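You operate a simulated robot arm through the tools that you are given. There is no shell and no other tool. Be economical: measure what you need, move in short steps, check, and stop when the job is done.

The job below is to be done with a simulated two-armed robot. You get a single attempt, and the scene is never put back.

JOB
Test the red hand pump to its label's pressure, then let it down.
Fine: stand it on the table; hold it while you shut the green knob, pump (no higher) and open the knob again; 0 bar at the end. Set down upright: red hand pump.

It is judged by the outcome, as a careful person would: the job done as asked, and still so three seconds after it is handed in. It fails if anything else is knocked over, pushed out of place, dropped, spilled or broken.

ROBOT AND FRAMES
Two 7-joint arms with two-finger parallel grippers on one trunk, on a base that drives. Base frame: it is fixed to the floor where the robot stands at the start and does not move with it; the origin is under the middle of the robot, x ahead of it, y to its left, z up. Units: m, degrees, N and s.
The left shoulder is at the start at [0.07, 0.163, 1.22], the right one opposite. With the tool pointing down near the work surface each hand reaches from about 0.38 to 0.88 m from the robot's upright axis, wherever it stands, measured 20 degrees to its own side. Places, roughly: green pump knob [0.4, 0.1, 0.9]; hand pump lever [0.5, 0, 1]; top of the rig table [0.5, 0.4, 0.9]. Payload 3.43 kg a hand.
The tool frame of a hand sits at the grasp point between the pads (the TCP): z along the fingers, y along the line on which they close. The tips reach 0.034 m beyond it. The gripper opens to 0.128 m. The fingers are 0.024 m wide and 0.012 m thick; the gripper's body (0.048 by 0.13 m) begins 0.096 m behind the TCP.
Orientation is that of the tool frame in the base frame, as [roll, pitch, yaw] about the fixed x, y, z axes, in that order (R = Rz(yaw) Ry(pitch) Rx(roll)). With the fingers straight down and closing along the base's y, the tool's x points along the base's -x, its y along +y and its z along -z.

CONTROLS
- The arms move only by the tool servo_tool. It takes "left_motion", "right_motion" or both (then of equal length, played together; a hand with none holds still); each is a list of rows, each a list of 7 numbers: the turn, a rotation vector about the tool's x, y, z in degrees, then the shift along the tool's x, y, z in m, then the opening in per cent of the stroke, from 0 (shut) to 100 (fully open). In form: [[rx, ry, rz, x, y, z, claw], ...]. A call has 1 to 12 rows; each row is the pose to reach, as a shift and turn from the pose commanded when the call began, along the tool's axes at that moment. Each row takes 0.2 s and may step no farther than 0.05 m and 8.6 degrees from the row before; otherwise, or with a gripper value out of range, the whole call is refused. A pose out of reach is approached as far as the arm can. The call stops where the force on the tool passes 90 N (or 10 N more than at its start, if that is more) or the arm is blocked; 0.2 s more then pass. Each finger travels about 0.153 m/s and halts on what it meets, pressing with about 35 N; the grip force reading is that of the motor and also rises with nothing between the fingers. The clock runs only during rows and for 0.2 s after the last one: add rows that repeat a pose to give the fingers time. The reply holds the time, the measured pose of the TCP, the force on the tool along the base axes, the opening and the grip force, in the units named above and with some noise, with the torque about the TCP (base axes, N m) and any sound that the robot's microphone picked up.
- Cameras (640 x 400 px; columns grow to the right, rows downward): "scene" is now at [0.1308, 0.0176, 1.4591]; the picture's right is [0.21, -0.98, 0.00], its down [-0.50, -0.11, -0.86] and it looks along [0.84, 0.18, -0.51] (base axes); focal length 214 px, centre (320, 200). "left" rides on the left gripper at [0.076, 0.011, -0.16] in its tool frame; the picture's right is [-0.15, 0.99, 0.00], its down [-0.88, -0.13, -0.46] and it looks along [-0.45, -0.07, 0.89] (tool axes); focal length 234 px, centre (320, 200). "right" rides on the right gripper at [0.076, -0.011, -0.16] in its tool frame; the picture's right is [0.15, 0.99, 0.00], its down [-0.88, 0.13, -0.46] and it looks along [-0.45, 0.07, 0.89] (tool axes); focal length 234 px, centre (320, 200). There is no depth. A picture from a camera that has moved, and an enlarged one, comes with that camera's place and axes in the base frame and with its lens. The place of the scene camera against the robot may be out by one fixed shift of up to 0.012 m in any direction.
- get_image(camera): a new picture of that camera. No time passes.
- lift_body(by): slides the trunk up (or, below 0, down) by that many m; the arms and the scene camera ride with it, the base frame stays. It gives what a move gives, with no picture.
- steer(legs): drives the robot by 1 to 6 legs, each [ahead, left, turn to the left] in m, m and degrees, along the robot's own axes; the way and the turn of a leg run together, so that a leg with both is an arc; at most 1.5 m and 180 degrees a leg. The arms and the cameras ride along, it lands a little off, and it stops where it bumps. It gives what a move gives.
- pan_tilt(pan, tilt): turns the head with the scene camera to pan (to the left, within 86 degrees either way) and tilt (down, from -29 to 69), counted from straight ahead of the robot. It gives what a move gives.
- close_up(camera, box): a new picture of the part [left, top, right, bottom] of that camera's present view, enlarged. No time passes.
- sign_off(): hands the job in; it is judged then, once.

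Work in short steps. Places have to be worked out from the pictures, the camera data and where the tool is seen: move nearer, look again, correct. Check each grasp and each placing, and mend what went wrong. You have 120 turns and 108 pictures in all, those below and enlarged ones among them. Open the grippers and draw the arms clear of the work before you hand the job in, unless the task says otherwise; then end with one line.

The tools are called after "Emit:" by a JSON object that holds its "name" and its "arguments". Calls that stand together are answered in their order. servo_tool: Moves the arms, as the interface text tells. Its arguments: {"type":"object","properties":{"left_motion":{"type":"array","items":{"type":"array","items":{"type":"number"}}},"right_motion":{"type":"array","items":{"type":"array","items":{"type":"number"}}}},"required":[]} The other tools are called the same way: lift_body (by) slides the trunk up or down; steer (legs) drives the base; pan_tilt (pan, tilt) turns the head that bears the scene camera; get_image (camera) takes a picture; close_up (camera, box) takes an enlarged picture of a part of a camera's view; sign_off () hands the job in.

At the start:

```text
time_s: 0.0
left_eef_pos: [0.413, 0.3197, 1.3768]
left_tool_rot: [180.0, 0.0, -179.9]
left_contact_force: [-0.7, -0.2, -0.5]
left_moment: [-0.02, 0.01, 0.01]
left_opening: 0.1278
left_finger_force: 0.1
right_eef_pos: [0.4345, -0.0737, 1.3313]
right_tool_rot: [180.0, 0.0, 179.9]
right_contact_force: [0.5, -0.4, -0.1]
right_moment: [0.01, -0.03, 0.02]
right_opening: 0.1276
right_finger_force: 0.0
trunk travel left (down, up): [-0.7, 0.24]
robot x, y, heading: [0.0028, -0.0009, 0.0]
head pan, tilt: [12.2, 30.5]
```

scene: 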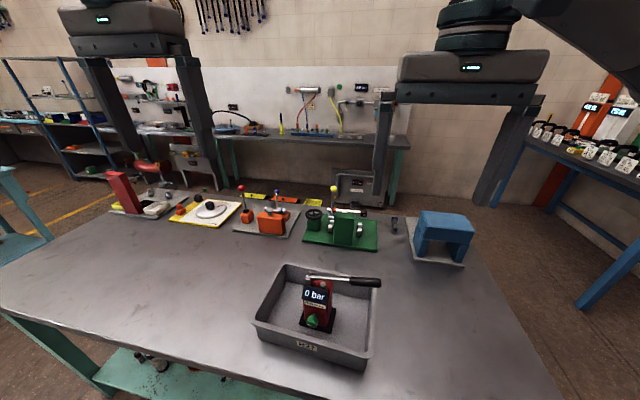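
right: 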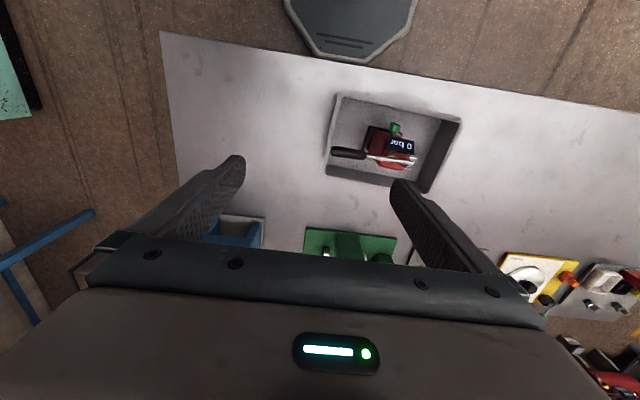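
left: 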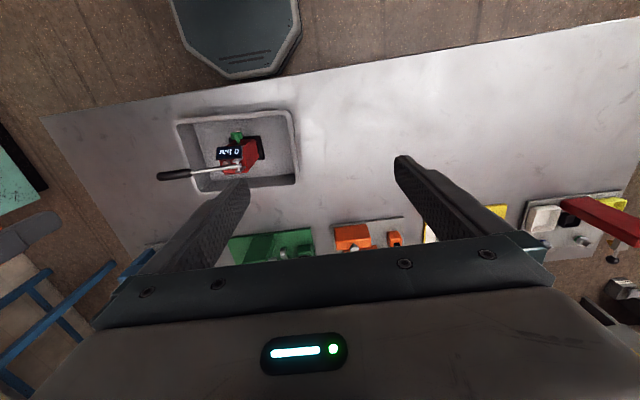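

The red pump stands in a grey tray on the table, reading 0 bar. I enlarge the view to read its label and see the knob and lever.

Emit:
{"name": "close_up", "arguments": {"camera": "scene", "box": [240, 250, 400, 370]}}

Emit:
{"name": "close_up", "arguments": {"camera": "right", "box": [320, 80, 470, 200]}}

Emit:
{"name": "close_up", "arguments": {"camera": "left", "box": [150, 100, 310, 200]}}

```text
3.33 times, centred on (320, 310) of scene
camera zoom: at [0.1308, 0.0176, 1.4591], right [0.21, -0.98, 0.0], down [-0.5, -0.11, -0.86], along [0.84, 0.18, -0.51], focal length 715 px, centre (320, -167)
```

zoom: 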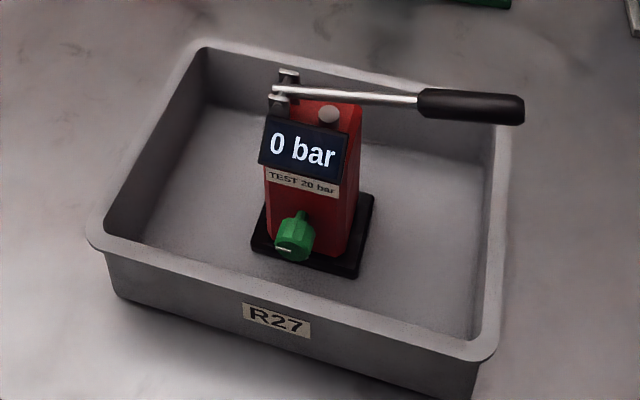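

```text
3.33 times, centred on (395, 140) of right
camera zoom: at [0.3598, -0.0846, 1.4898], right [-0.15, 0.99, 0.0], down [0.88, 0.13, 0.46], along [0.45, 0.07, -0.89], focal length 781 px, centre (70, 400)
```

zoom: 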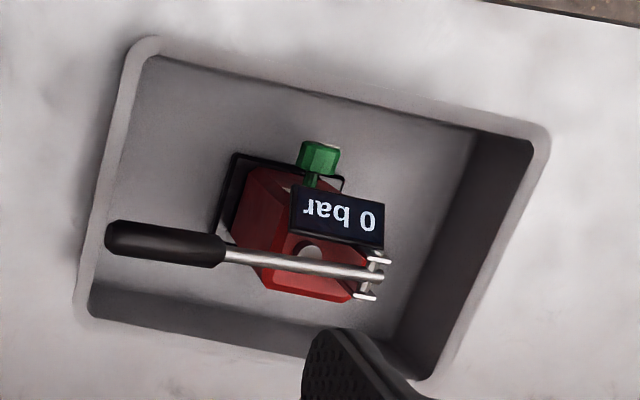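

```text
4.00 times, centred on (230, 150) of left
camera zoom: at [0.3356, 0.33, 1.5374], right [0.15, 0.99, 0.0], down [0.88, -0.13, 0.46], along [0.45, -0.07, -0.89], focal length 937 px, centre (680, 400)
```

zoom: 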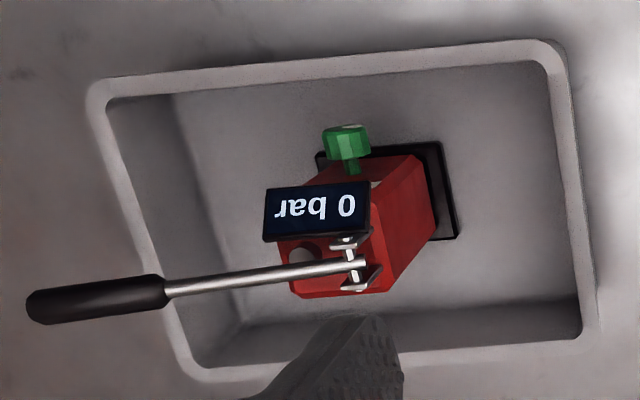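

The label says TEST 20 bar. By triangulation the knob is at about [0.428, 0.10, 0.937], the lever pivot at [0.477, 0.12, 1.03] and the lever end at [0.473, -0.044, 1.063]. I plan to grip the body from its left side, so I turn the left hand to point along -y with its camera on top.

Emit:
{"name": "servo_tool", "arguments": {"left_motion": [[4.62, 4.62, -4.62, -0.005, 0.01, 0.01, 100], [9.24, 9.24, -9.24, -0.01, 0.02, 0.02, 100], [13.86, 13.86, -13.86, -0.015, 0.03, 0.03, 100], [18.48, 18.48, -18.48, -0.02, 0.04, 0.04, 100], [23.1, 23.1, -23.1, -0.025, 0.05, 0.05, 100], [27.7, 27.7, -27.7, -0.03, 0.06, 0.06, 100], [32.3, 32.3, -32.3, -0.035, 0.07, 0.07, 100], [36.9, 36.9, -36.9, -0.04, 0.08, 0.08, 100], [41.5, 41.5, -41.5, -0.045, 0.09, 0.09, 100], [46.2, 46.2, -46.2, -0.05, 0.1, 0.1, 100], [50.8, 50.8, -50.8, -0.055, 0.1, 0.11, 100], [55.4, 55.4, -55.4, -0.06, 0.1, 0.12, 100]]}}

```text
time_s: 2.6
left_eef_pos: [0.4558, 0.4272, 1.2449]
left_tool_rot: [-149.1, -65.9, -133.9]
left_contact_force: [0.6, -0.6, -0.1]
left_moment: [0.05, 0.0, 0.05]
left_opening: 0.1276
left_finger_force: 0.1
left hand out of reach, approached as far as the arm can: row 11, 12
right_eef_pos: [0.4329, -0.0728, 1.3309]
right_tool_rot: [180.0, 0.1, 180.0]
right_contact_force: [-0.2, 0.4, 0.9]
right_moment: [0.0, -0.03, 0.04]
right_opening: 0.128
right_finger_force: 0.0
trunk travel left (down, up): [-0.7, 0.24]
robot x, y, heading: [-0.0025, -0.0014, 0.2]
head pan, tilt: [12.2, 30.5]
```

The arm nears its limit in this orientation. If the robot stands farther left and turned right, the grip direction becomes natural for it, and turning back later will turn the pump so the right hand can reach the knob. I drive left 0.4 m and turn right 40 degrees.

Emit:
{"name": "steer", "arguments": {"legs": [[0, 0.4, 0], [0, 0, -40]]}}

Emit:
{"name": "get_image", "arguments": {"camera": "scene"}}

Emit:
{"name": "get_image", "arguments": {"camera": "left"}}

```text
time_s: 6.9
left_eef_pos: [0.6232, 0.433, 1.2448]
left_tool_rot: [-149.3, -65.9, -173.5]
left_contact_force: [-0.1, -0.3, 0.4]
left_moment: [-0.01, -0.01, 0.05]
left_opening: 0.128
left_finger_force: 0.1
right_eef_pos: [0.2882, 0.0622, 1.329]
right_tool_rot: [179.9, 0.0, 140.4]
right_contact_force: [-0.5, 0.6, -0.2]
right_moment: [-0.02, 0.0, -0.03]
right_opening: 0.1276
right_finger_force: 0.0
trunk travel left (down, up): [-0.7, 0.24]
robot x, y, heading: [0.0003, 0.3963, -39.9]
head pan, tilt: [12.2, 30.5]
```

```text
101 pictures are left
camera scene: at [0.1113, 0.322, 1.4591], right [-0.46, -0.89, 0.0], down [-0.45, 0.23, -0.86], along [0.76, -0.4, -0.51], focal length 214 px, centre (320, 200)
```

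scene: 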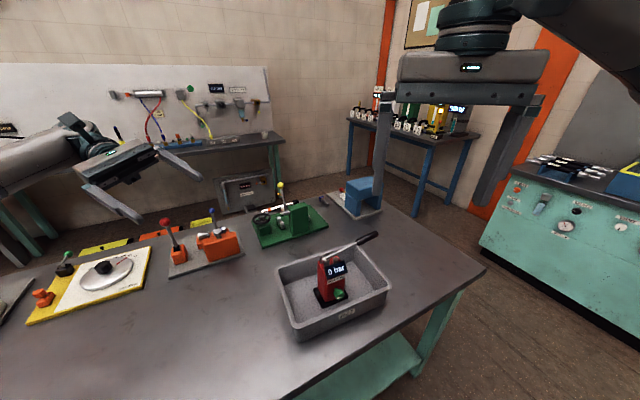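

```text
100 pictures are left
camera left: at [0.701, 0.5323, 1.3681], right [-0.5, 0.8, -0.34], down [0.76, 0.21, -0.62], along [-0.42, -0.56, -0.71], focal length 234 px, centre (320, 200)
```

left: 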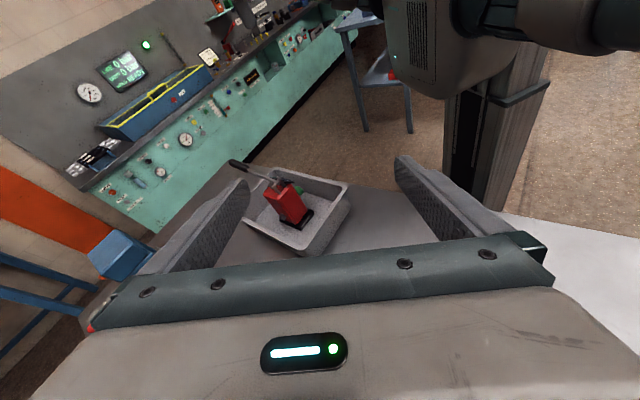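

The left hand now points toward the pump. I enlarge the pump from both views to find its yaw and face sizes.

Emit:
{"name": "close_up", "arguments": {"camera": "scene", "box": [270, 220, 400, 340]}}

Emit:
{"name": "close_up", "arguments": {"camera": "left", "box": [220, 150, 360, 260]}}

Emit:
{"name": "get_image", "arguments": {"camera": "right"}}

```text
3.33 times, centred on (335, 280) of scene
camera zoom: at [0.1113, 0.322, 1.4591], right [-0.46, -0.89, 0.0], down [-0.45, 0.23, -0.86], along [0.76, -0.4, -0.51], focal length 715 px, centre (270, -67)
```

zoom: 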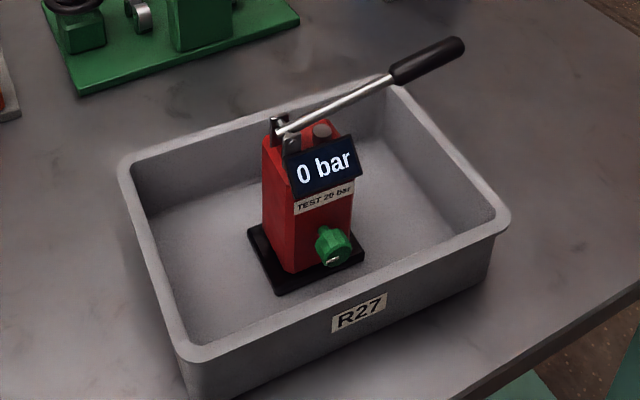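

```text
3.64 times, centred on (290, 205) of left
camera zoom: at [0.701, 0.5323, 1.3681], right [-0.5, 0.8, -0.34], down [0.76, 0.21, -0.62], along [-0.42, -0.56, -0.71], focal length 852 px, centre (429, 182)
```

zoom: 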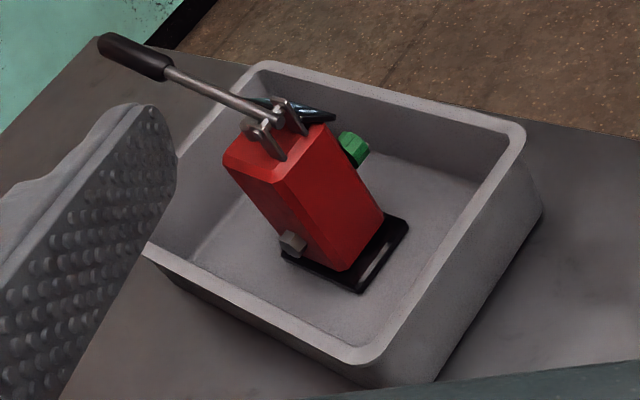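

```text
97 pictures are left
camera right: at [0.223, 0.1026, 1.4899], right [0.52, 0.85, 0.0], down [0.76, -0.46, 0.46], along [0.39, -0.24, -0.89], focal length 234 px, centre (320, 200)
```

right: 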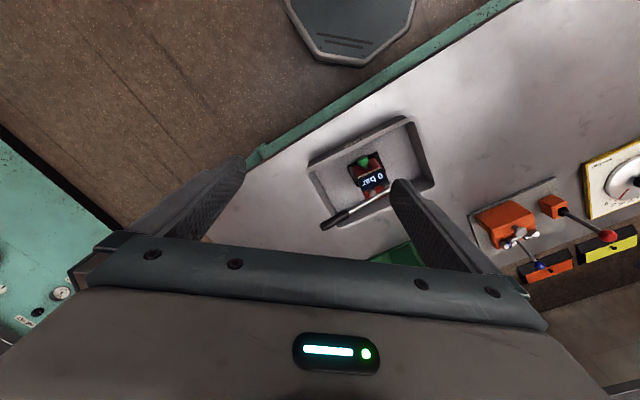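

The body looks square-on (yaw about 0), spanning x 0.452–0.507, y 0.064–0.126, top z about 0.99. I turn the left hand to point exactly along -y with its fingers closing along x, standing off at [0.48, 0.32, 1.12].

Emit:
{"name": "servo_tool", "arguments": {"left_motion": [[7.43, 1.94, -2.99, -0.0073, 0.0022, 0.0307, 100], [14.86, 3.88, -5.99, -0.0145, 0.0045, 0.0613, 100], [22.29, 5.82, -8.98, -0.0218, 0.0067, 0.092, 100], [29.71, 7.75, -11.98, -0.0291, 0.0089, 0.1226, 100], [37.14, 9.69, -14.97, -0.0364, 0.0111, 0.1533, 100], [44.57, 11.63, -17.97, -0.0436, 0.0134, 0.1839, 100], [52.0, 13.57, -20.96, -0.0509, 0.0156, 0.2146, 100]]}}

Emit:
{"name": "get_image", "arguments": {"camera": "left"}}

Emit:
{"name": "get_image", "arguments": {"camera": "scene"}}

```text
time_s: 8.5
left_eef_pos: [0.5, 0.3192, 1.1117]
left_tool_rot: [-0.3, -89.9, 90.2]
left_contact_force: [0.3, 0.1, 0.4]
left_moment: [0.03, -0.01, 0.01]
left_opening: 0.1281
left_finger_force: 0.0
left hand out of reach, approached as far as the arm can: row 1, 2, 7
right_eef_pos: [0.2886, 0.0625, 1.3308]
right_tool_rot: [180.0, 0.0, 140.2]
right_contact_force: [-0.7, -0.3, -0.5]
right_moment: [-0.01, 0.02, 0.04]
right_opening: 0.1281
right_finger_force: 0.0
trunk travel left (down, up): [-0.7, 0.24]
robot x, y, heading: [-0.0029, 0.3964, -39.8]
head pan, tilt: [12.2, 30.5]
```

```text
96 pictures are left
camera left: at [0.487, 0.479, 1.1881], right [-0.99, 0.0, -0.15], down [0.13, 0.45, -0.88], along [0.07, -0.89, -0.45], focal length 234 px, centre (320, 200)
```

left: 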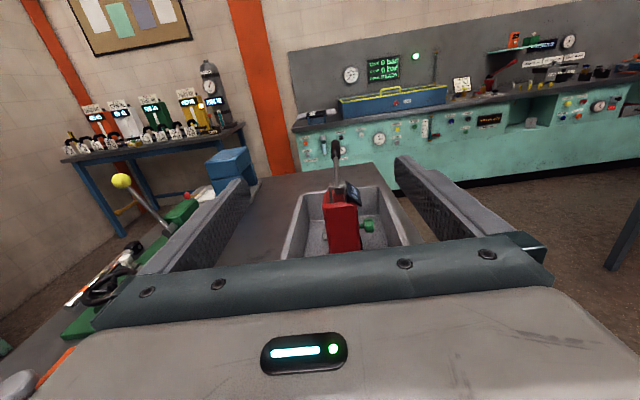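

```text
95 pictures are left
camera scene: at [0.1112, 0.3214, 1.4591], right [-0.46, -0.89, 0.0], down [-0.45, 0.24, -0.86], along [0.76, -0.4, -0.51], focal length 214 px, centre (320, 200)
```

scene: 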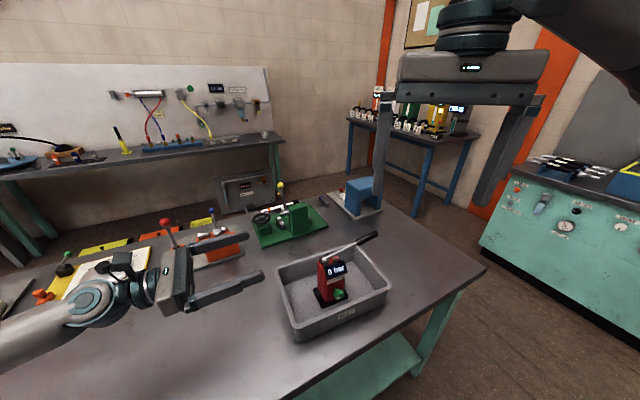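

Orientation is right. I enlarge the side profile to find the gap between display and knob.

Emit:
{"name": "close_up", "arguments": {"camera": "left", "box": [290, 140, 410, 260]}}

```text
3.33 times, centred on (350, 200) of left
camera zoom: at [0.487, 0.479, 1.1881], right [-0.99, 0.0, -0.15], down [0.13, 0.45, -0.88], along [0.07, -0.89, -0.45], focal length 781 px, centre (220, 200)
```

zoom: 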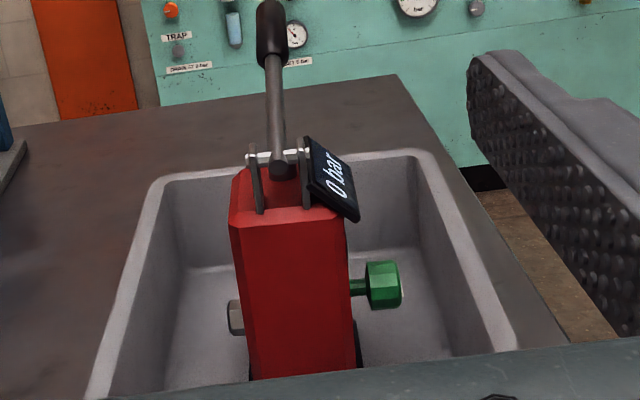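

The profile shows a clear band on the front face between display bottom (z≈0.98) and knob top (z≈0.945). I lower the hand to z≈0.963, still left of the tray, then check.

Emit:
{"name": "servo_tool", "arguments": {"left_motion": [[0, 0, 0, -0.04, 0, 0, 100], [0, 0, 0, -0.08, 0, 0, 100], [0, 0, 0, -0.12, 0, 0, 100], [0, 0, 0, -0.149, 0, 0, 100]]}}

```text
time_s: 9.5
left_eef_pos: [0.4985, 0.3201, 0.9623]
left_tool_rot: [-108.9, -89.9, -161.1]
left_contact_force: [-0.2, 0.8, -1.0]
left_moment: [0.02, 0.01, -0.03]
left_opening: 0.1283
left_finger_force: 0.0
right_eef_pos: [0.2879, 0.0625, 1.3308]
right_tool_rot: [-179.9, -0.1, 140.2]
right_contact_force: [-0.3, 0.9, 0.0]
right_moment: [-0.02, 0.0, -0.02]
right_opening: 0.128
right_finger_force: 0.2
trunk travel left (down, up): [-0.7, 0.24]
robot x, y, heading: [0.0012, 0.3946, -39.6]
head pan, tilt: [12.2, 30.5]
```

Now I shift to x = 0.480 and advance to y≈0.20, then look.

Emit:
{"name": "servo_tool", "arguments": {"left_motion": [[0, 0, 0, 0, 0.019, 0.03, 100], [0, 0, 0, 0, 0.019, 0.07, 100], [0, 0, 0, 0, 0.019, 0.12, 100]]}}

Emit:
{"name": "get_image", "arguments": {"camera": "left"}}

Emit:
{"name": "close_up", "arguments": {"camera": "scene", "box": [220, 220, 400, 340]}}

```text
time_s: 10.3
left_eef_pos: [0.4811, 0.2034, 0.9623]
left_tool_rot: [109.9, -89.6, -19.6]
left_contact_force: [-0.4, -1.5, 0.8]
left_moment: [0.15, -0.03, -0.04]
left_opening: 0.128
left_finger_force: 0.0
right_eef_pos: [0.2867, 0.0642, 1.3313]
right_tool_rot: [-180.0, 0.1, 140.3]
right_contact_force: [-0.3, 1.8, 0.6]
right_moment: [-0.07, -0.05, -0.03]
right_opening: 0.128
right_finger_force: 0.1
trunk travel left (down, up): [-0.7, 0.24]
robot x, y, heading: [0.0015, 0.3949, -39.5]
head pan, tilt: [12.2, 30.5]
```

```text
93 pictures are left
camera left: at [0.4693, 0.3625, 1.0397], right [-0.99, -0.01, -0.14], down [0.12, 0.46, -0.88], along [0.07, -0.89, -0.45], focal length 234 px, centre (320, 200)
```

left: 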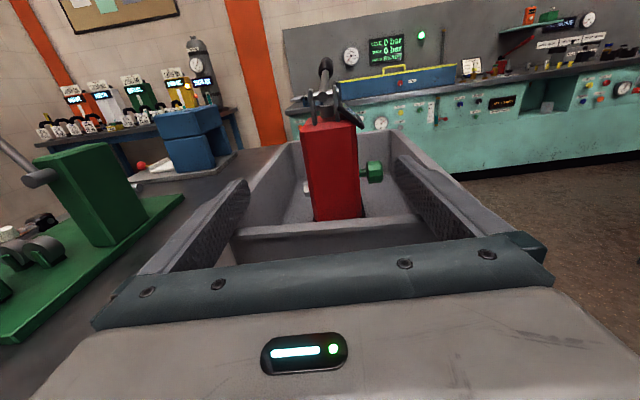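

```text
3.33 times, centred on (310, 280) of scene
camera zoom: at [0.111, 0.3238, 1.4595], right [-0.46, -0.89, 0.0], down [-0.45, 0.23, -0.86], along [0.76, -0.4, -0.51], focal length 715 px, centre (353, -67)
```

zoom: 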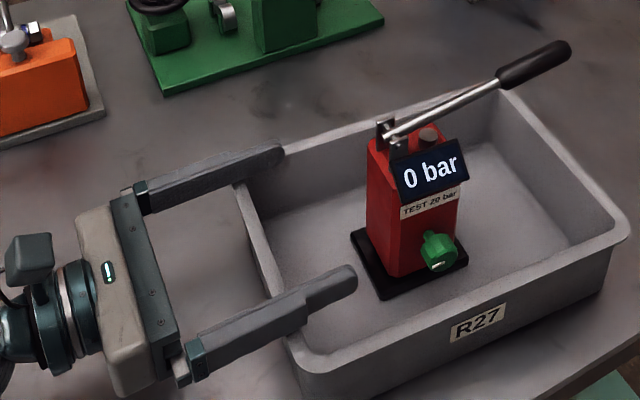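

The fingers straddle the body. I advance to TCP y≈0.103 with fingers open and look again before closing.

Emit:
{"name": "servo_tool", "arguments": {"left_motion": [[0, 0, 0, 0, 0, 0.035, 100], [0, 0, 0, 0, 0, 0.07, 100], [0, 0, 0, 0, 0, 0.1, 100]]}}

Emit:
{"name": "close_up", "arguments": {"camera": "left", "box": [240, 60, 440, 260]}}

Emit:
{"name": "close_up", "arguments": {"camera": "scene", "box": [250, 220, 400, 340]}}

```text
time_s: 11.1
left_eef_pos: [0.4809, 0.0998, 0.9635]
left_tool_rot: [-161.2, -89.8, -108.8]
left_contact_force: [-0.8, 2.4, 0.6]
left_moment: [0.22, 0.09, -0.13]
left_opening: 0.128
left_finger_force: 0.0
right_eef_pos: [0.2876, 0.0622, 1.3291]
right_tool_rot: [180.0, 0.0, 140.3]
right_contact_force: [0.4, -0.4, -0.8]
right_moment: [0.01, 0.01, 0.0]
right_opening: 0.1279
right_finger_force: 0.0
trunk travel left (down, up): [-0.7, 0.24]
robot x, y, heading: [-0.0006, 0.395, -39.8]
head pan, tilt: [12.2, 30.5]
```

```text
2.00 times, centred on (340, 160) of left
camera zoom: at [0.4691, 0.2587, 1.0404], right [-0.99, 0.0, -0.15], down [0.13, 0.46, -0.88], along [0.07, -0.89, -0.45], focal length 468 px, centre (280, 280)
```

zoom: 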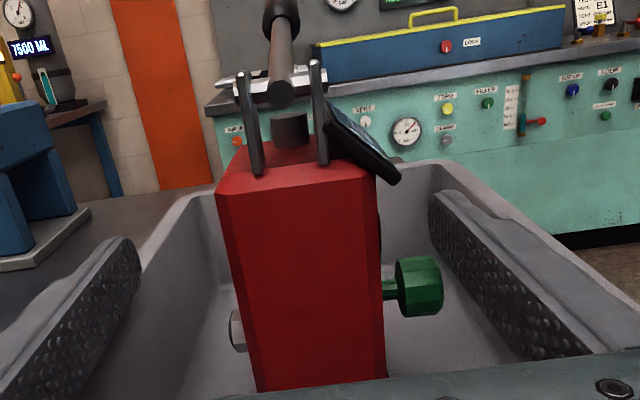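

```text
3.33 times, centred on (325, 280) of scene
camera zoom: at [0.1112, 0.3211, 1.4591], right [-0.46, -0.89, 0.0], down [-0.45, 0.24, -0.86], along [0.76, -0.4, -0.51], focal length 715 px, centre (303, -67)
```

zoom: 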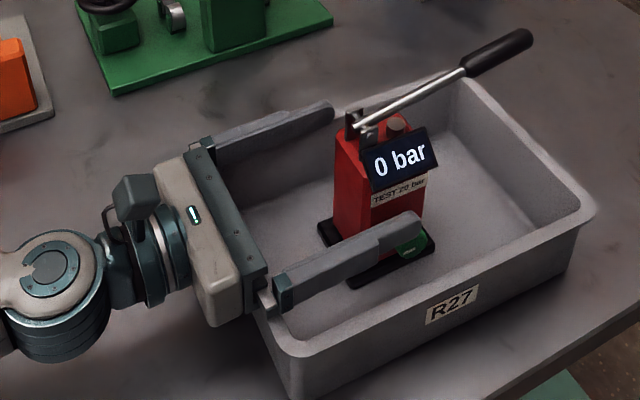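

From this near view I get knob z≈0.947 (top ≈0.960) and display bottom ≈0.998, so the finger should ride at z≈0.979. I raise the hand 0.016 m and half close to check.

Emit:
{"name": "servo_tool", "arguments": {"left_motion": [[0, 0, 0, 0.016, 0, 0, 100], [0, 0, 0, 0.016, 0, 0, 70], [0, 0, 0, 0.016, 0, 0, 70]]}}

Emit:
{"name": "close_up", "arguments": {"camera": "left", "box": [240, 60, 440, 260]}}

Emit:
{"name": "close_up", "arguments": {"camera": "scene", "box": [280, 220, 380, 320]}}

```text
time_s: 11.9
left_eef_pos: [0.4807, 0.1015, 0.9794]
left_tool_rot: [-93.2, -89.9, -176.7]
left_contact_force: [-2.1, 0.7, 0.0]
left_moment: [-0.01, -0.01, -0.1]
left_opening: 0.0905
left_finger_force: 0.4
right_eef_pos: [0.2878, 0.0623, 1.3304]
right_tool_rot: [-180.0, 0.1, 140.2]
right_contact_force: [0.6, 0.7, -0.6]
right_moment: [-0.06, -0.03, -0.01]
right_opening: 0.1281
right_finger_force: 0.1
trunk travel left (down, up): [-0.7, 0.24]
robot x, y, heading: [-0.0001, 0.3971, -40.1]
head pan, tilt: [12.2, 30.5]
```

```text
2.00 times, centred on (340, 160) of left
camera zoom: at [0.4683, 0.259, 1.0566], right [-0.99, 0.0, -0.15], down [0.13, 0.46, -0.88], along [0.07, -0.89, -0.45], focal length 468 px, centre (280, 280)
```

zoom: 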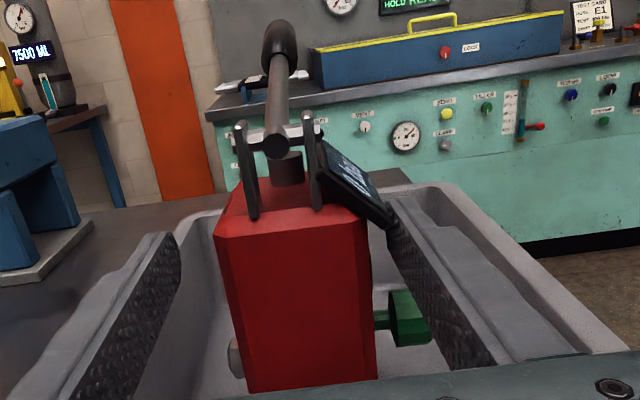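

```text
4.00 times, centred on (330, 270) of scene
camera zoom: at [0.1108, 0.3217, 1.4591], right [-0.46, -0.89, 0.0], down [-0.45, 0.24, -0.86], along [0.76, -0.4, -0.51], focal length 858 px, centre (280, -80)
```

zoom: 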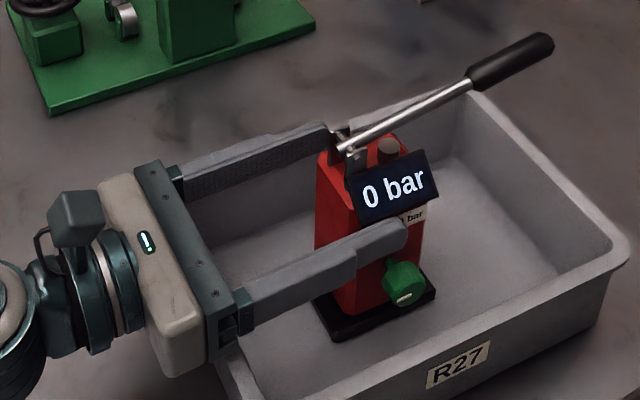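

The finger runs under the display and above the knob. I close the grip.

Emit:
{"name": "servo_tool", "arguments": {"left_motion": [[0, 0, 0, 0, 0, 0, 45], [0, 0, 0, 0, 0, 0, 20], [0, 0, 0, 0, 0, 0, 0], [0, 0, 0, 0, 0, 0, 0]]}}

Emit:
{"name": "close_up", "arguments": {"camera": "left", "box": [240, 60, 440, 260]}}

Emit:
{"name": "close_up", "arguments": {"camera": "scene", "box": [280, 220, 380, 320]}}

```text
time_s: 12.9
left_eef_pos: [0.4807, 0.1004, 0.9789]
left_tool_rot: [-177.4, -89.9, -92.4]
left_contact_force: [-0.1, 1.1, -1.0]
left_moment: [0.31, 0.0, 0.0]
left_opening: 0.0604
left_finger_force: 35.1
right_eef_pos: [0.289, 0.0622, 1.3306]
right_tool_rot: [-180.0, 0.0, 140.3]
right_contact_force: [0.5, -0.7, 0.2]
right_moment: [0.0, 0.01, 0.01]
right_opening: 0.1279
right_finger_force: 0.0
trunk travel left (down, up): [-0.7, 0.24]
robot x, y, heading: [0.0024, 0.3995, -39.9]
head pan, tilt: [12.2, 30.5]
```

```text
2.00 times, centred on (340, 160) of left
camera zoom: at [0.4692, 0.259, 1.0559], right [-0.99, 0.0, -0.15], down [0.13, 0.46, -0.88], along [0.07, -0.89, -0.45], focal length 468 px, centre (280, 280)
```

zoom: 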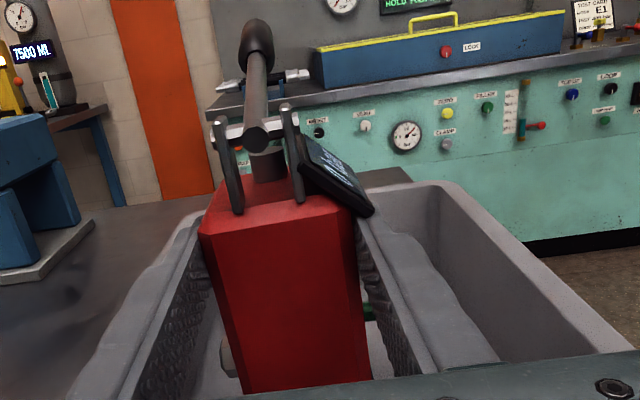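

```text
4.00 times, centred on (330, 270) of scene
camera zoom: at [0.1117, 0.3214, 1.459], right [-0.46, -0.89, 0.0], down [-0.45, 0.24, -0.86], along [0.76, -0.4, -0.51], focal length 858 px, centre (280, -80)
```

zoom: 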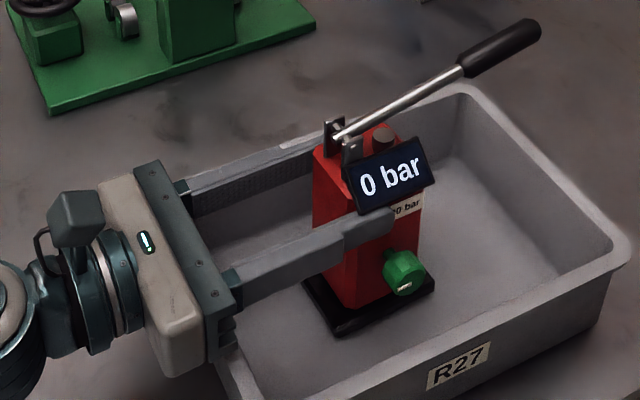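

Grip firm at 0.060 m. I lift straight up 0.12 m.

Emit:
{"name": "servo_tool", "arguments": {"left_motion": [[0, 0, 0, 0.02, 0, 0, 0], [0, 0, 0, 0.05, 0, 0, 0], [0, 0, 0, 0.08, 0, 0, 0], [0, 0, 0, 0.11, 0, 0, 0], [0, 0, 0, 0.12, 0, 0, 0]]}}

Emit:
{"name": "get_image", "arguments": {"camera": "scene"}}

```text
time_s: 14.1
left_eef_pos: [0.481, 0.1006, 1.1001]
left_tool_rot: [177.8, -90.0, -87.7]
left_contact_force: [0.3, 0.5, -6.3]
left_moment: [0.28, -0.04, 0.01]
left_opening: 0.0606
left_finger_force: 34.8
right_eef_pos: [0.2876, 0.0624, 1.3304]
right_tool_rot: [-180.0, -0.2, 140.3]
right_contact_force: [0.3, -0.1, 0.4]
right_moment: [0.01, -0.02, 0.03]
right_opening: 0.1281
right_finger_force: 0.0
trunk travel left (down, up): [-0.7, 0.24]
robot x, y, heading: [0.0029, 0.3967, -39.9]
head pan, tilt: [12.2, 30.5]
```

```text
85 pictures are left
camera scene: at [0.1117, 0.3213, 1.459], right [-0.46, -0.89, 0.0], down [-0.45, 0.24, -0.86], along [0.76, -0.4, -0.51], focal length 214 px, centre (320, 200)
```

scene: 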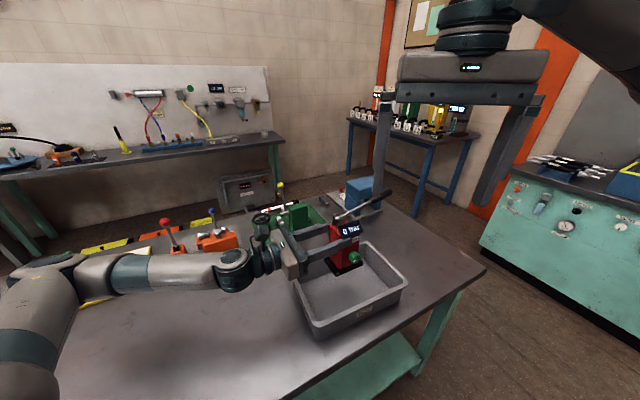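

The pump is up, but comparing pictures, the tray slid roughly 5 cm toward -y during my approach. I will push it back to its original place afterward, since I have reference pictures from this same viewpoint. First I turn the robot back to heading 0, which carries the pump over the clear table area.

Emit:
{"name": "close_up", "arguments": {"camera": "scene", "box": [270, 220, 430, 340]}}

Emit:
{"name": "steer", "arguments": {"legs": [[0, 0, 40]]}}

Emit:
{"name": "get_image", "arguments": {"camera": "scene"}}

```text
3.33 times, centred on (350, 280) of scene
camera zoom: at [0.1117, 0.3213, 1.459], right [-0.46, -0.89, 0.0], down [-0.45, 0.24, -0.86], along [0.76, -0.4, -0.51], focal length 715 px, centre (220, -67)
```

zoom: 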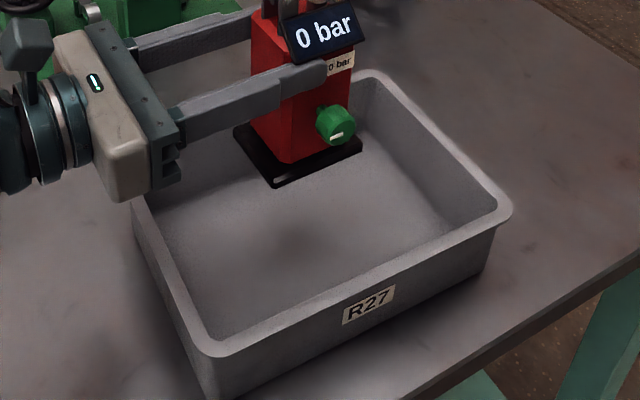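

```text
time_s: 16.4
left_eef_pos: [0.5578, 0.4826, 1.0996]
left_tool_rot: [-176.1, -90.0, -53.6]
left_contact_force: [-0.5, 0.0, -6.9]
left_moment: [0.25, 0.16, 0.04]
left_opening: 0.0603
left_finger_force: 34.8
right_eef_pos: [0.4371, 0.329, 1.3305]
right_tool_rot: [-179.9, 0.0, -179.3]
right_contact_force: [-0.2, 0.3, 0.9]
right_moment: [-0.01, 0.01, -0.02]
right_opening: 0.1279
right_finger_force: 0.0
trunk travel left (down, up): [-0.7, 0.24]
robot x, y, heading: [-0.0002, 0.3976, 0.8]
head pan, tilt: [12.2, 30.5]
```

```text
83 pictures are left
camera scene: at [0.1314, 0.4164, 1.459], right [0.22, -0.97, 0.0], down [-0.5, -0.11, -0.86], along [0.84, 0.19, -0.51], focal length 214 px, centre (320, 200)
```

scene: 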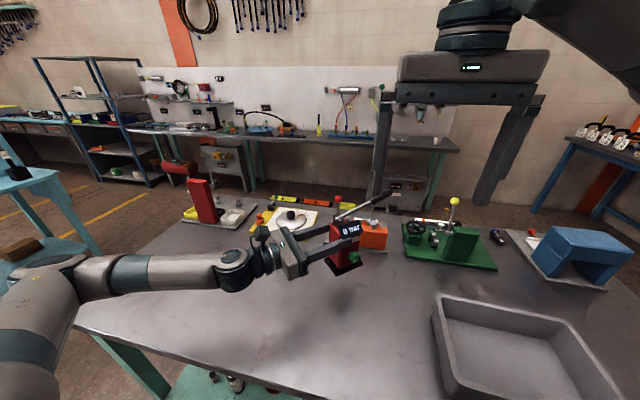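

Robot is at heading 0.8 with the pump over a clear spot at about [0.56, 0.48]. I lower it in steps toward the table.

Emit:
{"name": "servo_tool", "arguments": {"left_motion": [[0, 0, 0, -0.04, 0, 0, 0], [0, 0, 0, -0.08, 0, 0, 0], [0, 0, 0, -0.105, 0, 0, 0], [0, 0, 0, -0.115, 0, 0, 0], [0, 0, 0, -0.119, 0, 0, 0]]}}

```text
time_s: 17.6
left_eef_pos: [0.5591, 0.4831, 0.9803]
left_tool_rot: [-159.1, -89.9, -70.5]
left_contact_force: [-0.1, -0.1, -5.0]
left_moment: [0.23, 0.18, -0.03]
left_opening: 0.0603
left_finger_force: 35.3
right_eef_pos: [0.4366, 0.33, 1.3298]
right_tool_rot: [179.9, 0.0, -179.3]
right_contact_force: [-0.3, 0.3, 1.3]
right_moment: [-0.05, -0.03, -0.01]
right_opening: 0.128
right_finger_force: 0.0
trunk travel left (down, up): [-0.7, 0.24]
robot x, y, heading: [0.0045, 0.3966, 0.5]
head pan, tilt: [12.2, 30.5]
```

Not yet touching (still carrying 5–6 N). I continue in 2 mm steps.

Emit:
{"name": "servo_tool", "arguments": {"left_motion": [[0, 0, 0, -0.002, 0, 0, 0], [0, 0, 0, -0.004, 0, 0, 0], [0, 0, 0, -0.005, 0, 0, 0]]}}

Emit:
{"name": "close_up", "arguments": {"camera": "scene", "box": [280, 180, 420, 290]}}

```text
time_s: 18.4
left_eef_pos: [0.5586, 0.4823, 0.9748]
left_tool_rot: [176.2, -90.0, -45.7]
left_contact_force: [-0.2, 0.6, -6.6]
left_moment: [0.22, 0.16, 0.0]
left_opening: 0.0602
left_finger_force: 34.8
right_eef_pos: [0.4361, 0.3287, 1.3297]
right_tool_rot: [-180.0, -0.1, -179.3]
right_contact_force: [-0.8, 0.3, -0.2]
right_moment: [-0.02, -0.01, 0.0]
right_opening: 0.1279
right_finger_force: 0.0
trunk travel left (down, up): [-0.7, 0.24]
robot x, y, heading: [-0.0008, 0.3943, 0.5]
head pan, tilt: [12.2, 30.5]
```

```text
3.64 times, centred on (350, 235) of scene
camera zoom: at [0.1314, 0.4165, 1.459], right [0.22, -0.97, 0.0], down [-0.5, -0.11, -0.86], along [0.84, 0.19, -0.51], focal length 780 px, centre (211, 73)
```

zoom: 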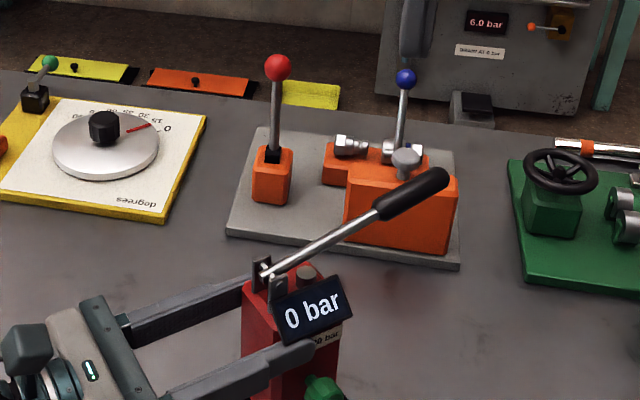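

Still free (−6.6 N). Continue down in 2 mm steps.

Emit:
{"name": "servo_tool", "arguments": {"left_motion": [[0, 0, 0, -0.002, 0, 0, 0], [0, 0, 0, -0.004, 0, 0, 0], [0, 0, 0, -0.006, 0, 0, 0]]}}

Emit:
{"name": "close_up", "arguments": {"camera": "scene", "box": [300, 220, 400, 310]}}

```text
time_s: 19.2
left_eef_pos: [0.5558, 0.4815, 0.9718]
left_tool_rot: [-33.6, -89.8, 163.9]
left_contact_force: [-5.3, -1.4, 8.1]
left_moment: [-0.1, -0.01, -0.13]
left_opening: 0.0597
left_finger_force: 34.7
right_eef_pos: [0.4339, 0.3277, 1.3309]
right_tool_rot: [-180.0, 0.1, -179.2]
right_contact_force: [0.6, 0.5, -0.2]
right_moment: [0.02, 0.01, 0.02]
right_opening: 0.128
right_finger_force: 0.1
trunk travel left (down, up): [-0.7, 0.24]
robot x, y, heading: [-0.0011, 0.3929, 0.5]
head pan, tilt: [12.2, 30.5]
```

```text
4.44 times, centred on (350, 265) of scene
camera zoom: at [0.1287, 0.4158, 1.4595], right [0.22, -0.97, 0.0], down [-0.49, -0.11, -0.86], along [0.84, 0.19, -0.51], focal length 953 px, centre (187, -89)
```

zoom: 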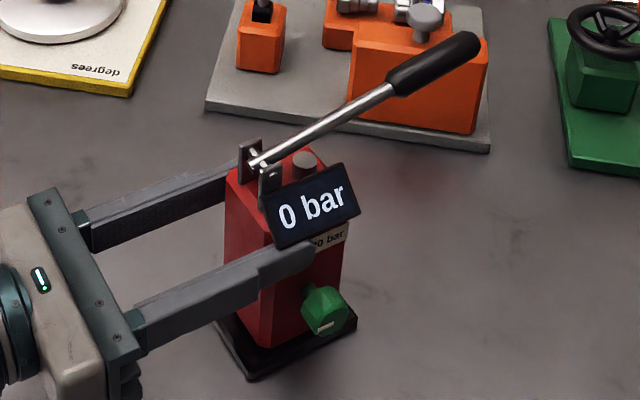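

The pump now stands on the table (the load reversed to +8 N). I keep the left grip and turn the right hand to point forward-left along the knob axis with its camera on top, beginning with half the rotation.

Emit:
{"name": "servo_tool", "arguments": {"right_motion": [[-4.88, 1.81, 6.36, 0.002, -0.0074, 0.0072, 100], [-9.76, 3.61, 12.72, 0.004, -0.0148, 0.0144, 100], [-14.63, 5.42, 19.08, 0.006, -0.0222, 0.0217, 100], [-19.51, 7.22, 25.44, 0.0076, -0.0296, 0.0289, 100], [-24.39, 9.03, 31.8, 0.0095, -0.037, 0.0361, 100], [-29.27, 10.83, 38.17, 0.0113, -0.0443, 0.0433, 100], [-34.14, 12.64, 44.53, 0.0132, -0.0517, 0.0506, 90], [-39.02, 14.44, 50.89, 0.0151, -0.0591, 0.0578, 80], [-43.9, 16.25, 57.25, 0.017, -0.0665, 0.065, 70]]}}

Emit:
{"name": "get_image", "arguments": {"camera": "scene"}}

```text
time_s: 21.2
left_eef_pos: [0.5567, 0.4799, 0.9724]
left_tool_rot: [-71.2, -89.8, -158.4]
left_contact_force: [-2.6, -5.7, 23.3]
left_moment: [-0.36, 0.01, 0.28]
left_opening: 0.0596
left_finger_force: 35.3
right_eef_pos: [0.4154, 0.2607, 1.2671]
right_tool_rot: [147.7, -32.9, 130.0]
right_contact_force: [0.7, -0.1, -0.1]
right_moment: [0.0, 0.0, 0.0]
right_opening: 0.0895
right_finger_force: 0.1
trunk travel left (down, up): [-0.7, 0.24]
robot x, y, heading: [0.0025, 0.3978, 0.8]
head pan, tilt: [12.2, 30.5]
```

```text
80 pictures are left
camera scene: at [0.1275, 0.4145, 1.4596], right [0.22, -0.97, 0.0], down [-0.49, -0.11, -0.86], along [0.84, 0.19, -0.51], focal length 214 px, centre (320, 200)
```

scene: 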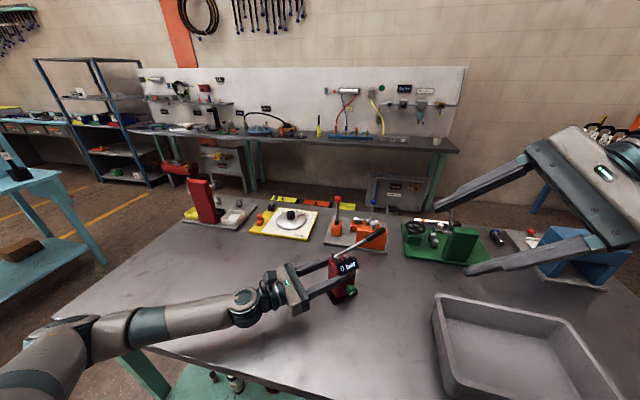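

Halfway; I finish the rotation while moving to about [0.40, 0.195, 1.2].

Emit:
{"name": "servo_tool", "arguments": {"right_motion": [[-4.88, 1.81, 6.36, -0.0078, -0.0071, 0, 70], [-9.76, 3.61, 12.72, -0.0156, -0.0141, 0, 60], [-14.63, 5.42, 19.08, -0.0233, -0.0212, 0, 60], [-19.51, 7.22, 25.44, -0.0311, -0.0282, 0, 60], [-24.39, 9.03, 31.8, -0.0389, -0.0353, 0, 50], [-29.27, 10.83, 38.17, -0.0467, -0.0423, 0, 50], [-34.14, 12.64, 44.53, -0.0544, -0.0494, 0, 50], [-39.02, 14.44, 50.89, -0.0622, -0.0564, 0, 50], [-43.9, 16.25, 57.25, -0.07, -0.0635, 0, 50]]}}

Emit:
{"name": "get_image", "arguments": {"camera": "right"}}

Emit:
{"name": "get_image", "arguments": {"camera": "scene"}}

```text
time_s: 23.2
left_eef_pos: [0.5572, 0.4816, 0.973]
left_tool_rot: [-70.9, -89.8, -158.7]
left_contact_force: [-1.9, -6.4, 22.8]
left_moment: [-0.7, -0.31, 0.25]
left_opening: 0.0597
left_finger_force: 35.1
right_eef_pos: [0.4905, 0.1297, 1.2239]
right_tool_rot: [-179.9, -75.0, 41.4]
right_contact_force: [0.0, 0.0, -0.1]
right_moment: [-0.01, -0.05, -0.01]
right_opening: 0.064
right_finger_force: 0.1
right hand out of reach, approached as far as the arm can: row 4, 5, 6, 7, 8, 9
trunk travel left (down, up): [-0.7, 0.24]
robot x, y, heading: [0.0001, 0.3967, 0.7]
head pan, tilt: [12.2, 30.5]
```

```text
79 pictures are left
camera right: at [0.3818, 0.0494, 1.3378], right [0.68, -0.72, 0.14], down [-0.41, -0.54, -0.73], along [0.6, 0.44, -0.67], focal length 234 px, centre (320, 200)
```

right: 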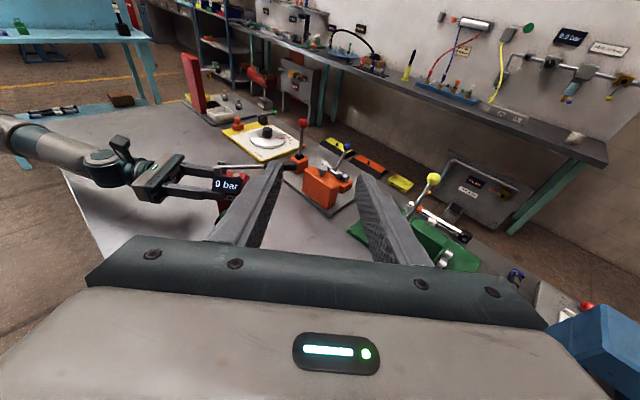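

```text
78 pictures are left
camera scene: at [0.1278, 0.415, 1.4595], right [0.22, -0.97, 0.0], down [-0.49, -0.11, -0.86], along [0.84, 0.19, -0.51], focal length 214 px, centre (320, 200)
```

scene: 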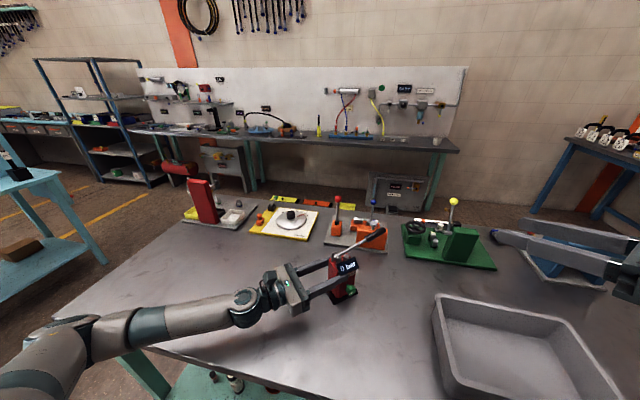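

The right hand has the wanted orientation (yaw 41°, 15° down). I move it toward the pump's knob side while partly lowering.

Emit:
{"name": "servo_tool", "arguments": {"right_motion": [[0, 0, 0, -0.0147, -0.0295, 0.0225, 50], [0, 0, 0, -0.0294, -0.0589, 0.0451, 50], [0, 0, 0, -0.044, -0.0884, 0.0676, 50], [0, 0, 0, -0.0587, -0.1178, 0.0902, 50], [0, 0, 0, -0.0734, -0.1473, 0.1127, 50]]}}

Emit:
{"name": "get_image", "arguments": {"camera": "right"}}

```text
time_s: 24.4
left_eef_pos: [0.5563, 0.4812, 0.9711]
left_tool_rot: [-46.0, -89.8, 176.4]
left_contact_force: [-0.9, -3.9, 20.6]
left_moment: [-0.9, -0.4, -0.68]
left_opening: 0.0599
left_finger_force: 34.8
right_eef_pos: [0.5509, 0.2893, 1.1122]
right_tool_rot: [179.5, -75.0, 41.9]
right_contact_force: [0.8, -0.4, -0.6]
right_moment: [0.0, -0.01, -0.02]
right_opening: 0.0639
right_finger_force: 0.1
right hand out of reach, approached as far as the arm can: row 1, 2, 3, 4, 5
trunk travel left (down, up): [-0.7, 0.24]
robot x, y, heading: [-0.0005, 0.4003, 0.5]
head pan, tilt: [12.2, 30.5]
```

```text
77 pictures are left
camera right: at [0.4421, 0.2097, 1.227], right [0.68, -0.72, 0.14], down [-0.41, -0.54, -0.73], along [0.6, 0.44, -0.67], focal length 234 px, centre (320, 200)
```

right: 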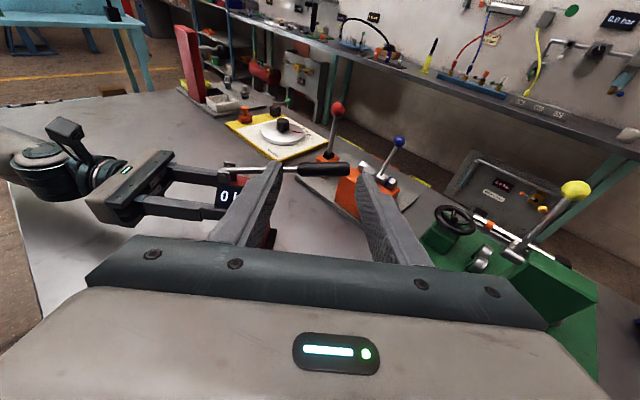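

With this orientation the right hand cannot come close enough to the robot. I'll lift the pump slightly, back the robot off 0.14 m and extend the left arm by as much, so the pump returns to the same spot but farther from the robot.

Emit:
{"name": "servo_tool", "arguments": {"left_motion": [[0, 0, 0, 0.015, 0, 0, 0], [0, 0, 0, 0.03, 0, 0, 0], [0, 0, 0, 0.04, 0, 0, 0]], "right_motion": [[0, 0, 0, 0.03, 0, 0, 50], [0, 0, 0, 0.07, 0, 0, 50], [0, 0, 0, 0.1, 0, 0, 50]]}}

Emit:
{"name": "steer", "arguments": {"legs": [[-0.14, 0, 0]]}}

```text
time_s: 25.2
left_eef_pos: [0.5587, 0.483, 1.0074]
left_tool_rot: [146.4, -89.8, -16.0]
left_contact_force: [-1.3, 0.2, -6.6]
left_moment: [0.19, 0.16, -0.01]
left_opening: 0.0599
left_finger_force: 35.1
right_eef_pos: [0.5696, 0.3096, 1.2067]
right_tool_rot: [179.8, -74.9, 41.6]
right_contact_force: [0.8, -0.8, 0.2]
right_moment: [-0.02, 0.02, 0.01]
right_opening: 0.0641
right_finger_force: 0.0
trunk travel left (down, up): [-0.7, 0.24]
robot x, y, heading: [0.0, 0.3972, 0.6]
head pan, tilt: [12.2, 30.5]
```

```text
time_s: 26.5
left_eef_pos: [0.4186, 0.48, 1.0101]
left_tool_rot: [-7.8, -90.0, 138.4]
left_contact_force: [0.1, -0.9, -6.6]
left_moment: [0.18, 0.21, 0.01]
left_opening: 0.0596
left_finger_force: 34.5
right_eef_pos: [0.4301, 0.3084, 1.2055]
right_tool_rot: [179.9, -74.9, 41.4]
right_contact_force: [-0.4, 0.6, 0.5]
right_moment: [-0.04, -0.02, -0.02]
right_opening: 0.0639
right_finger_force: 0.1
trunk travel left (down, up): [-0.7, 0.24]
robot x, y, heading: [-0.1434, 0.3913, 0.6]
head pan, tilt: [12.2, 30.5]
```

Extend the left hand forward 0.145 m to bring the pump back over its spot.

Emit:
{"name": "servo_tool", "arguments": {"left_motion": [[0, 0, 0, 0, -0.0309, 0.0197, 0], [0, 0, 0, 0, -0.0618, 0.0394, 0], [0, 0, 0, 0, -0.0926, 0.059, 0], [0, 0, 0, 0, -0.1235, 0.0787, 0]]}}

Emit:
{"name": "get_image", "arguments": {"camera": "scene"}}

```text
time_s: 27.5
left_eef_pos: [0.5649, 0.5012, 1.0084]
left_tool_rot: [156.5, -89.9, -26.0]
left_contact_force: [0.0, 0.1, -6.4]
left_moment: [0.2, 0.18, -0.01]
left_opening: 0.0597
left_finger_force: 35.4
right_eef_pos: [0.4311, 0.3071, 1.207]
right_tool_rot: [-179.9, -74.8, 41.2]
right_contact_force: [0.8, 0.1, -1.0]
right_moment: [-0.02, -0.04, -0.01]
right_opening: 0.0639
right_finger_force: 0.1
trunk travel left (down, up): [-0.7, 0.24]
robot x, y, heading: [-0.1393, 0.3952, 0.6]
head pan, tilt: [12.2, 30.5]
```

```text
76 pictures are left
camera scene: at [-0.0075, 0.4146, 1.4588], right [0.22, -0.97, 0.0], down [-0.5, -0.11, -0.86], along [0.84, 0.19, -0.51], focal length 214 px, centre (320, 200)
```

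scene: 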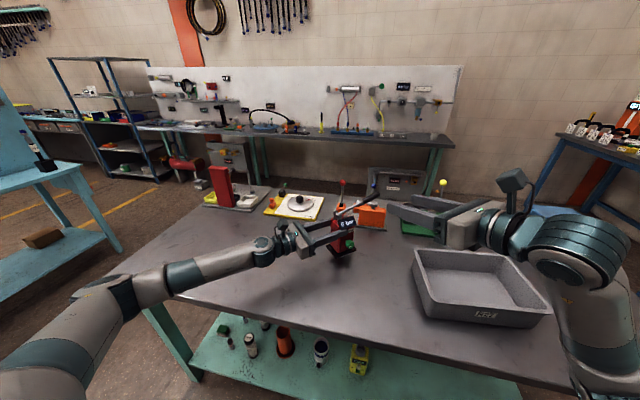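

Lower the pump back onto the table, in small final steps.

Emit:
{"name": "servo_tool", "arguments": {"left_motion": [[0, 0, 0, -0.02, 0, 0, 0], [0, 0, 0, -0.031, 0, 0, 0], [0, 0, 0, -0.034, 0, 0, 0], [0, 0, 0, -0.036, 0, 0, 0]]}}

```text
time_s: 28.5
left_eef_pos: [0.5632, 0.5021, 0.9726]
left_tool_rot: [146.7, -89.9, -16.1]
left_contact_force: [-0.4, 0.4, -7.7]
left_moment: [0.24, 0.2, 0.01]
left_opening: 0.0599
left_finger_force: 35.8
right_eef_pos: [0.4302, 0.3073, 1.2058]
right_tool_rot: [179.9, -74.9, 41.6]
right_contact_force: [-0.2, 0.3, 0.1]
right_moment: [0.03, -0.02, 0.0]
right_opening: 0.0638
right_finger_force: 0.0
trunk travel left (down, up): [-0.7, 0.24]
robot x, y, heading: [-0.1404, 0.3952, 1.1]
head pan, tilt: [12.2, 30.5]
```

Emit:
{"name": "servo_tool", "arguments": {"left_motion": [[0, 0, 0, -0.0015, 0, 0, 0], [0, 0, 0, -0.003, 0, 0, 0], [0, 0, 0, -0.003, 0, 0, 0]]}}

Emit:
{"name": "get_image", "arguments": {"camera": "left"}}

```text
time_s: 29.3
left_eef_pos: [0.5622, 0.5015, 0.9711]
left_tool_rot: [148.8, -90.0, -18.4]
left_contact_force: [1.3, 0.4, -2.5]
left_moment: [0.28, 0.06, 0.0]
left_opening: 0.0598
left_finger_force: 35.3
right_eef_pos: [0.4295, 0.3084, 1.2068]
right_tool_rot: [179.9, -74.9, 41.5]
right_contact_force: [0.3, -1.4, 0.6]
right_moment: [-0.04, 0.0, 0.0]
right_opening: 0.064
right_finger_force: 0.1
trunk travel left (down, up): [-0.7, 0.24]
robot x, y, heading: [-0.143, 0.3967, 0.6]
head pan, tilt: [12.2, 30.5]
```

```text
75 pictures are left
camera left: at [0.4504, 0.6146, 1.0477], right [-0.75, -0.64, -0.15], down [-0.2, 0.43, -0.88], along [0.63, -0.63, -0.45], focal length 234 px, centre (320, 200)
```

left: 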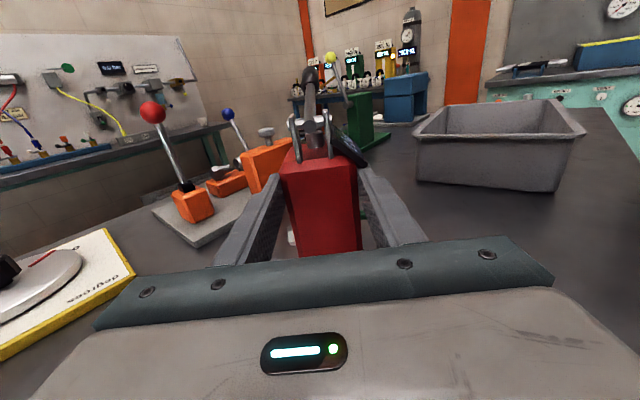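

Contact has begun; one more millimetre or so to seat it, then the right hand starts down toward the knob.

Emit:
{"name": "servo_tool", "arguments": {"left_motion": [[0, 0, 0, -0.001, 0, 0, 0], [0, 0, 0, -0.0015, 0, 0, 0], [0, 0, 0, -0.0015, 0, 0, 0]]}}

Emit:
{"name": "get_image", "arguments": {"camera": "right"}}

```text
time_s: 30.1
left_eef_pos: [0.5632, 0.5017, 0.9714]
left_tool_rot: [-37.7, -89.9, 168.1]
left_contact_force: [5.1, -0.2, 7.0]
left_moment: [-0.01, 0.08, 0.06]
left_opening: 0.0598
left_finger_force: 35.2
right_eef_pos: [0.4284, 0.3066, 1.2058]
right_tool_rot: [179.8, -74.9, 41.7]
right_contact_force: [0.1, -0.6, 0.2]
right_moment: [0.0, 0.0, -0.01]
right_opening: 0.0638
right_finger_force: 0.0
trunk travel left (down, up): [-0.7, 0.24]
robot x, y, heading: [-0.1395, 0.3981, 0.6]
head pan, tilt: [12.2, 30.5]
```

```text
74 pictures are left
camera right: at [0.3211, 0.2267, 1.321], right [0.68, -0.72, 0.14], down [-0.42, -0.54, -0.73], along [0.6, 0.44, -0.67], focal length 234 px, centre (320, 200)
```

right: 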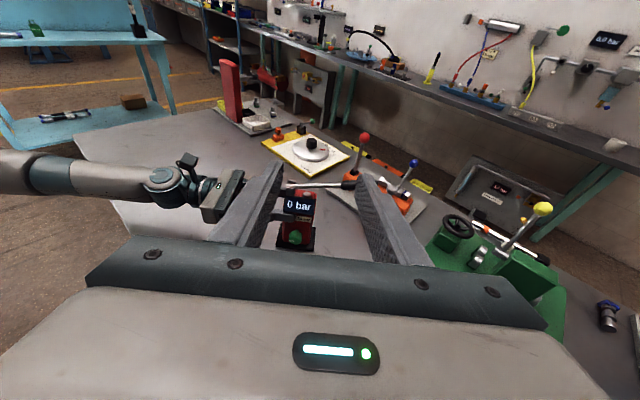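

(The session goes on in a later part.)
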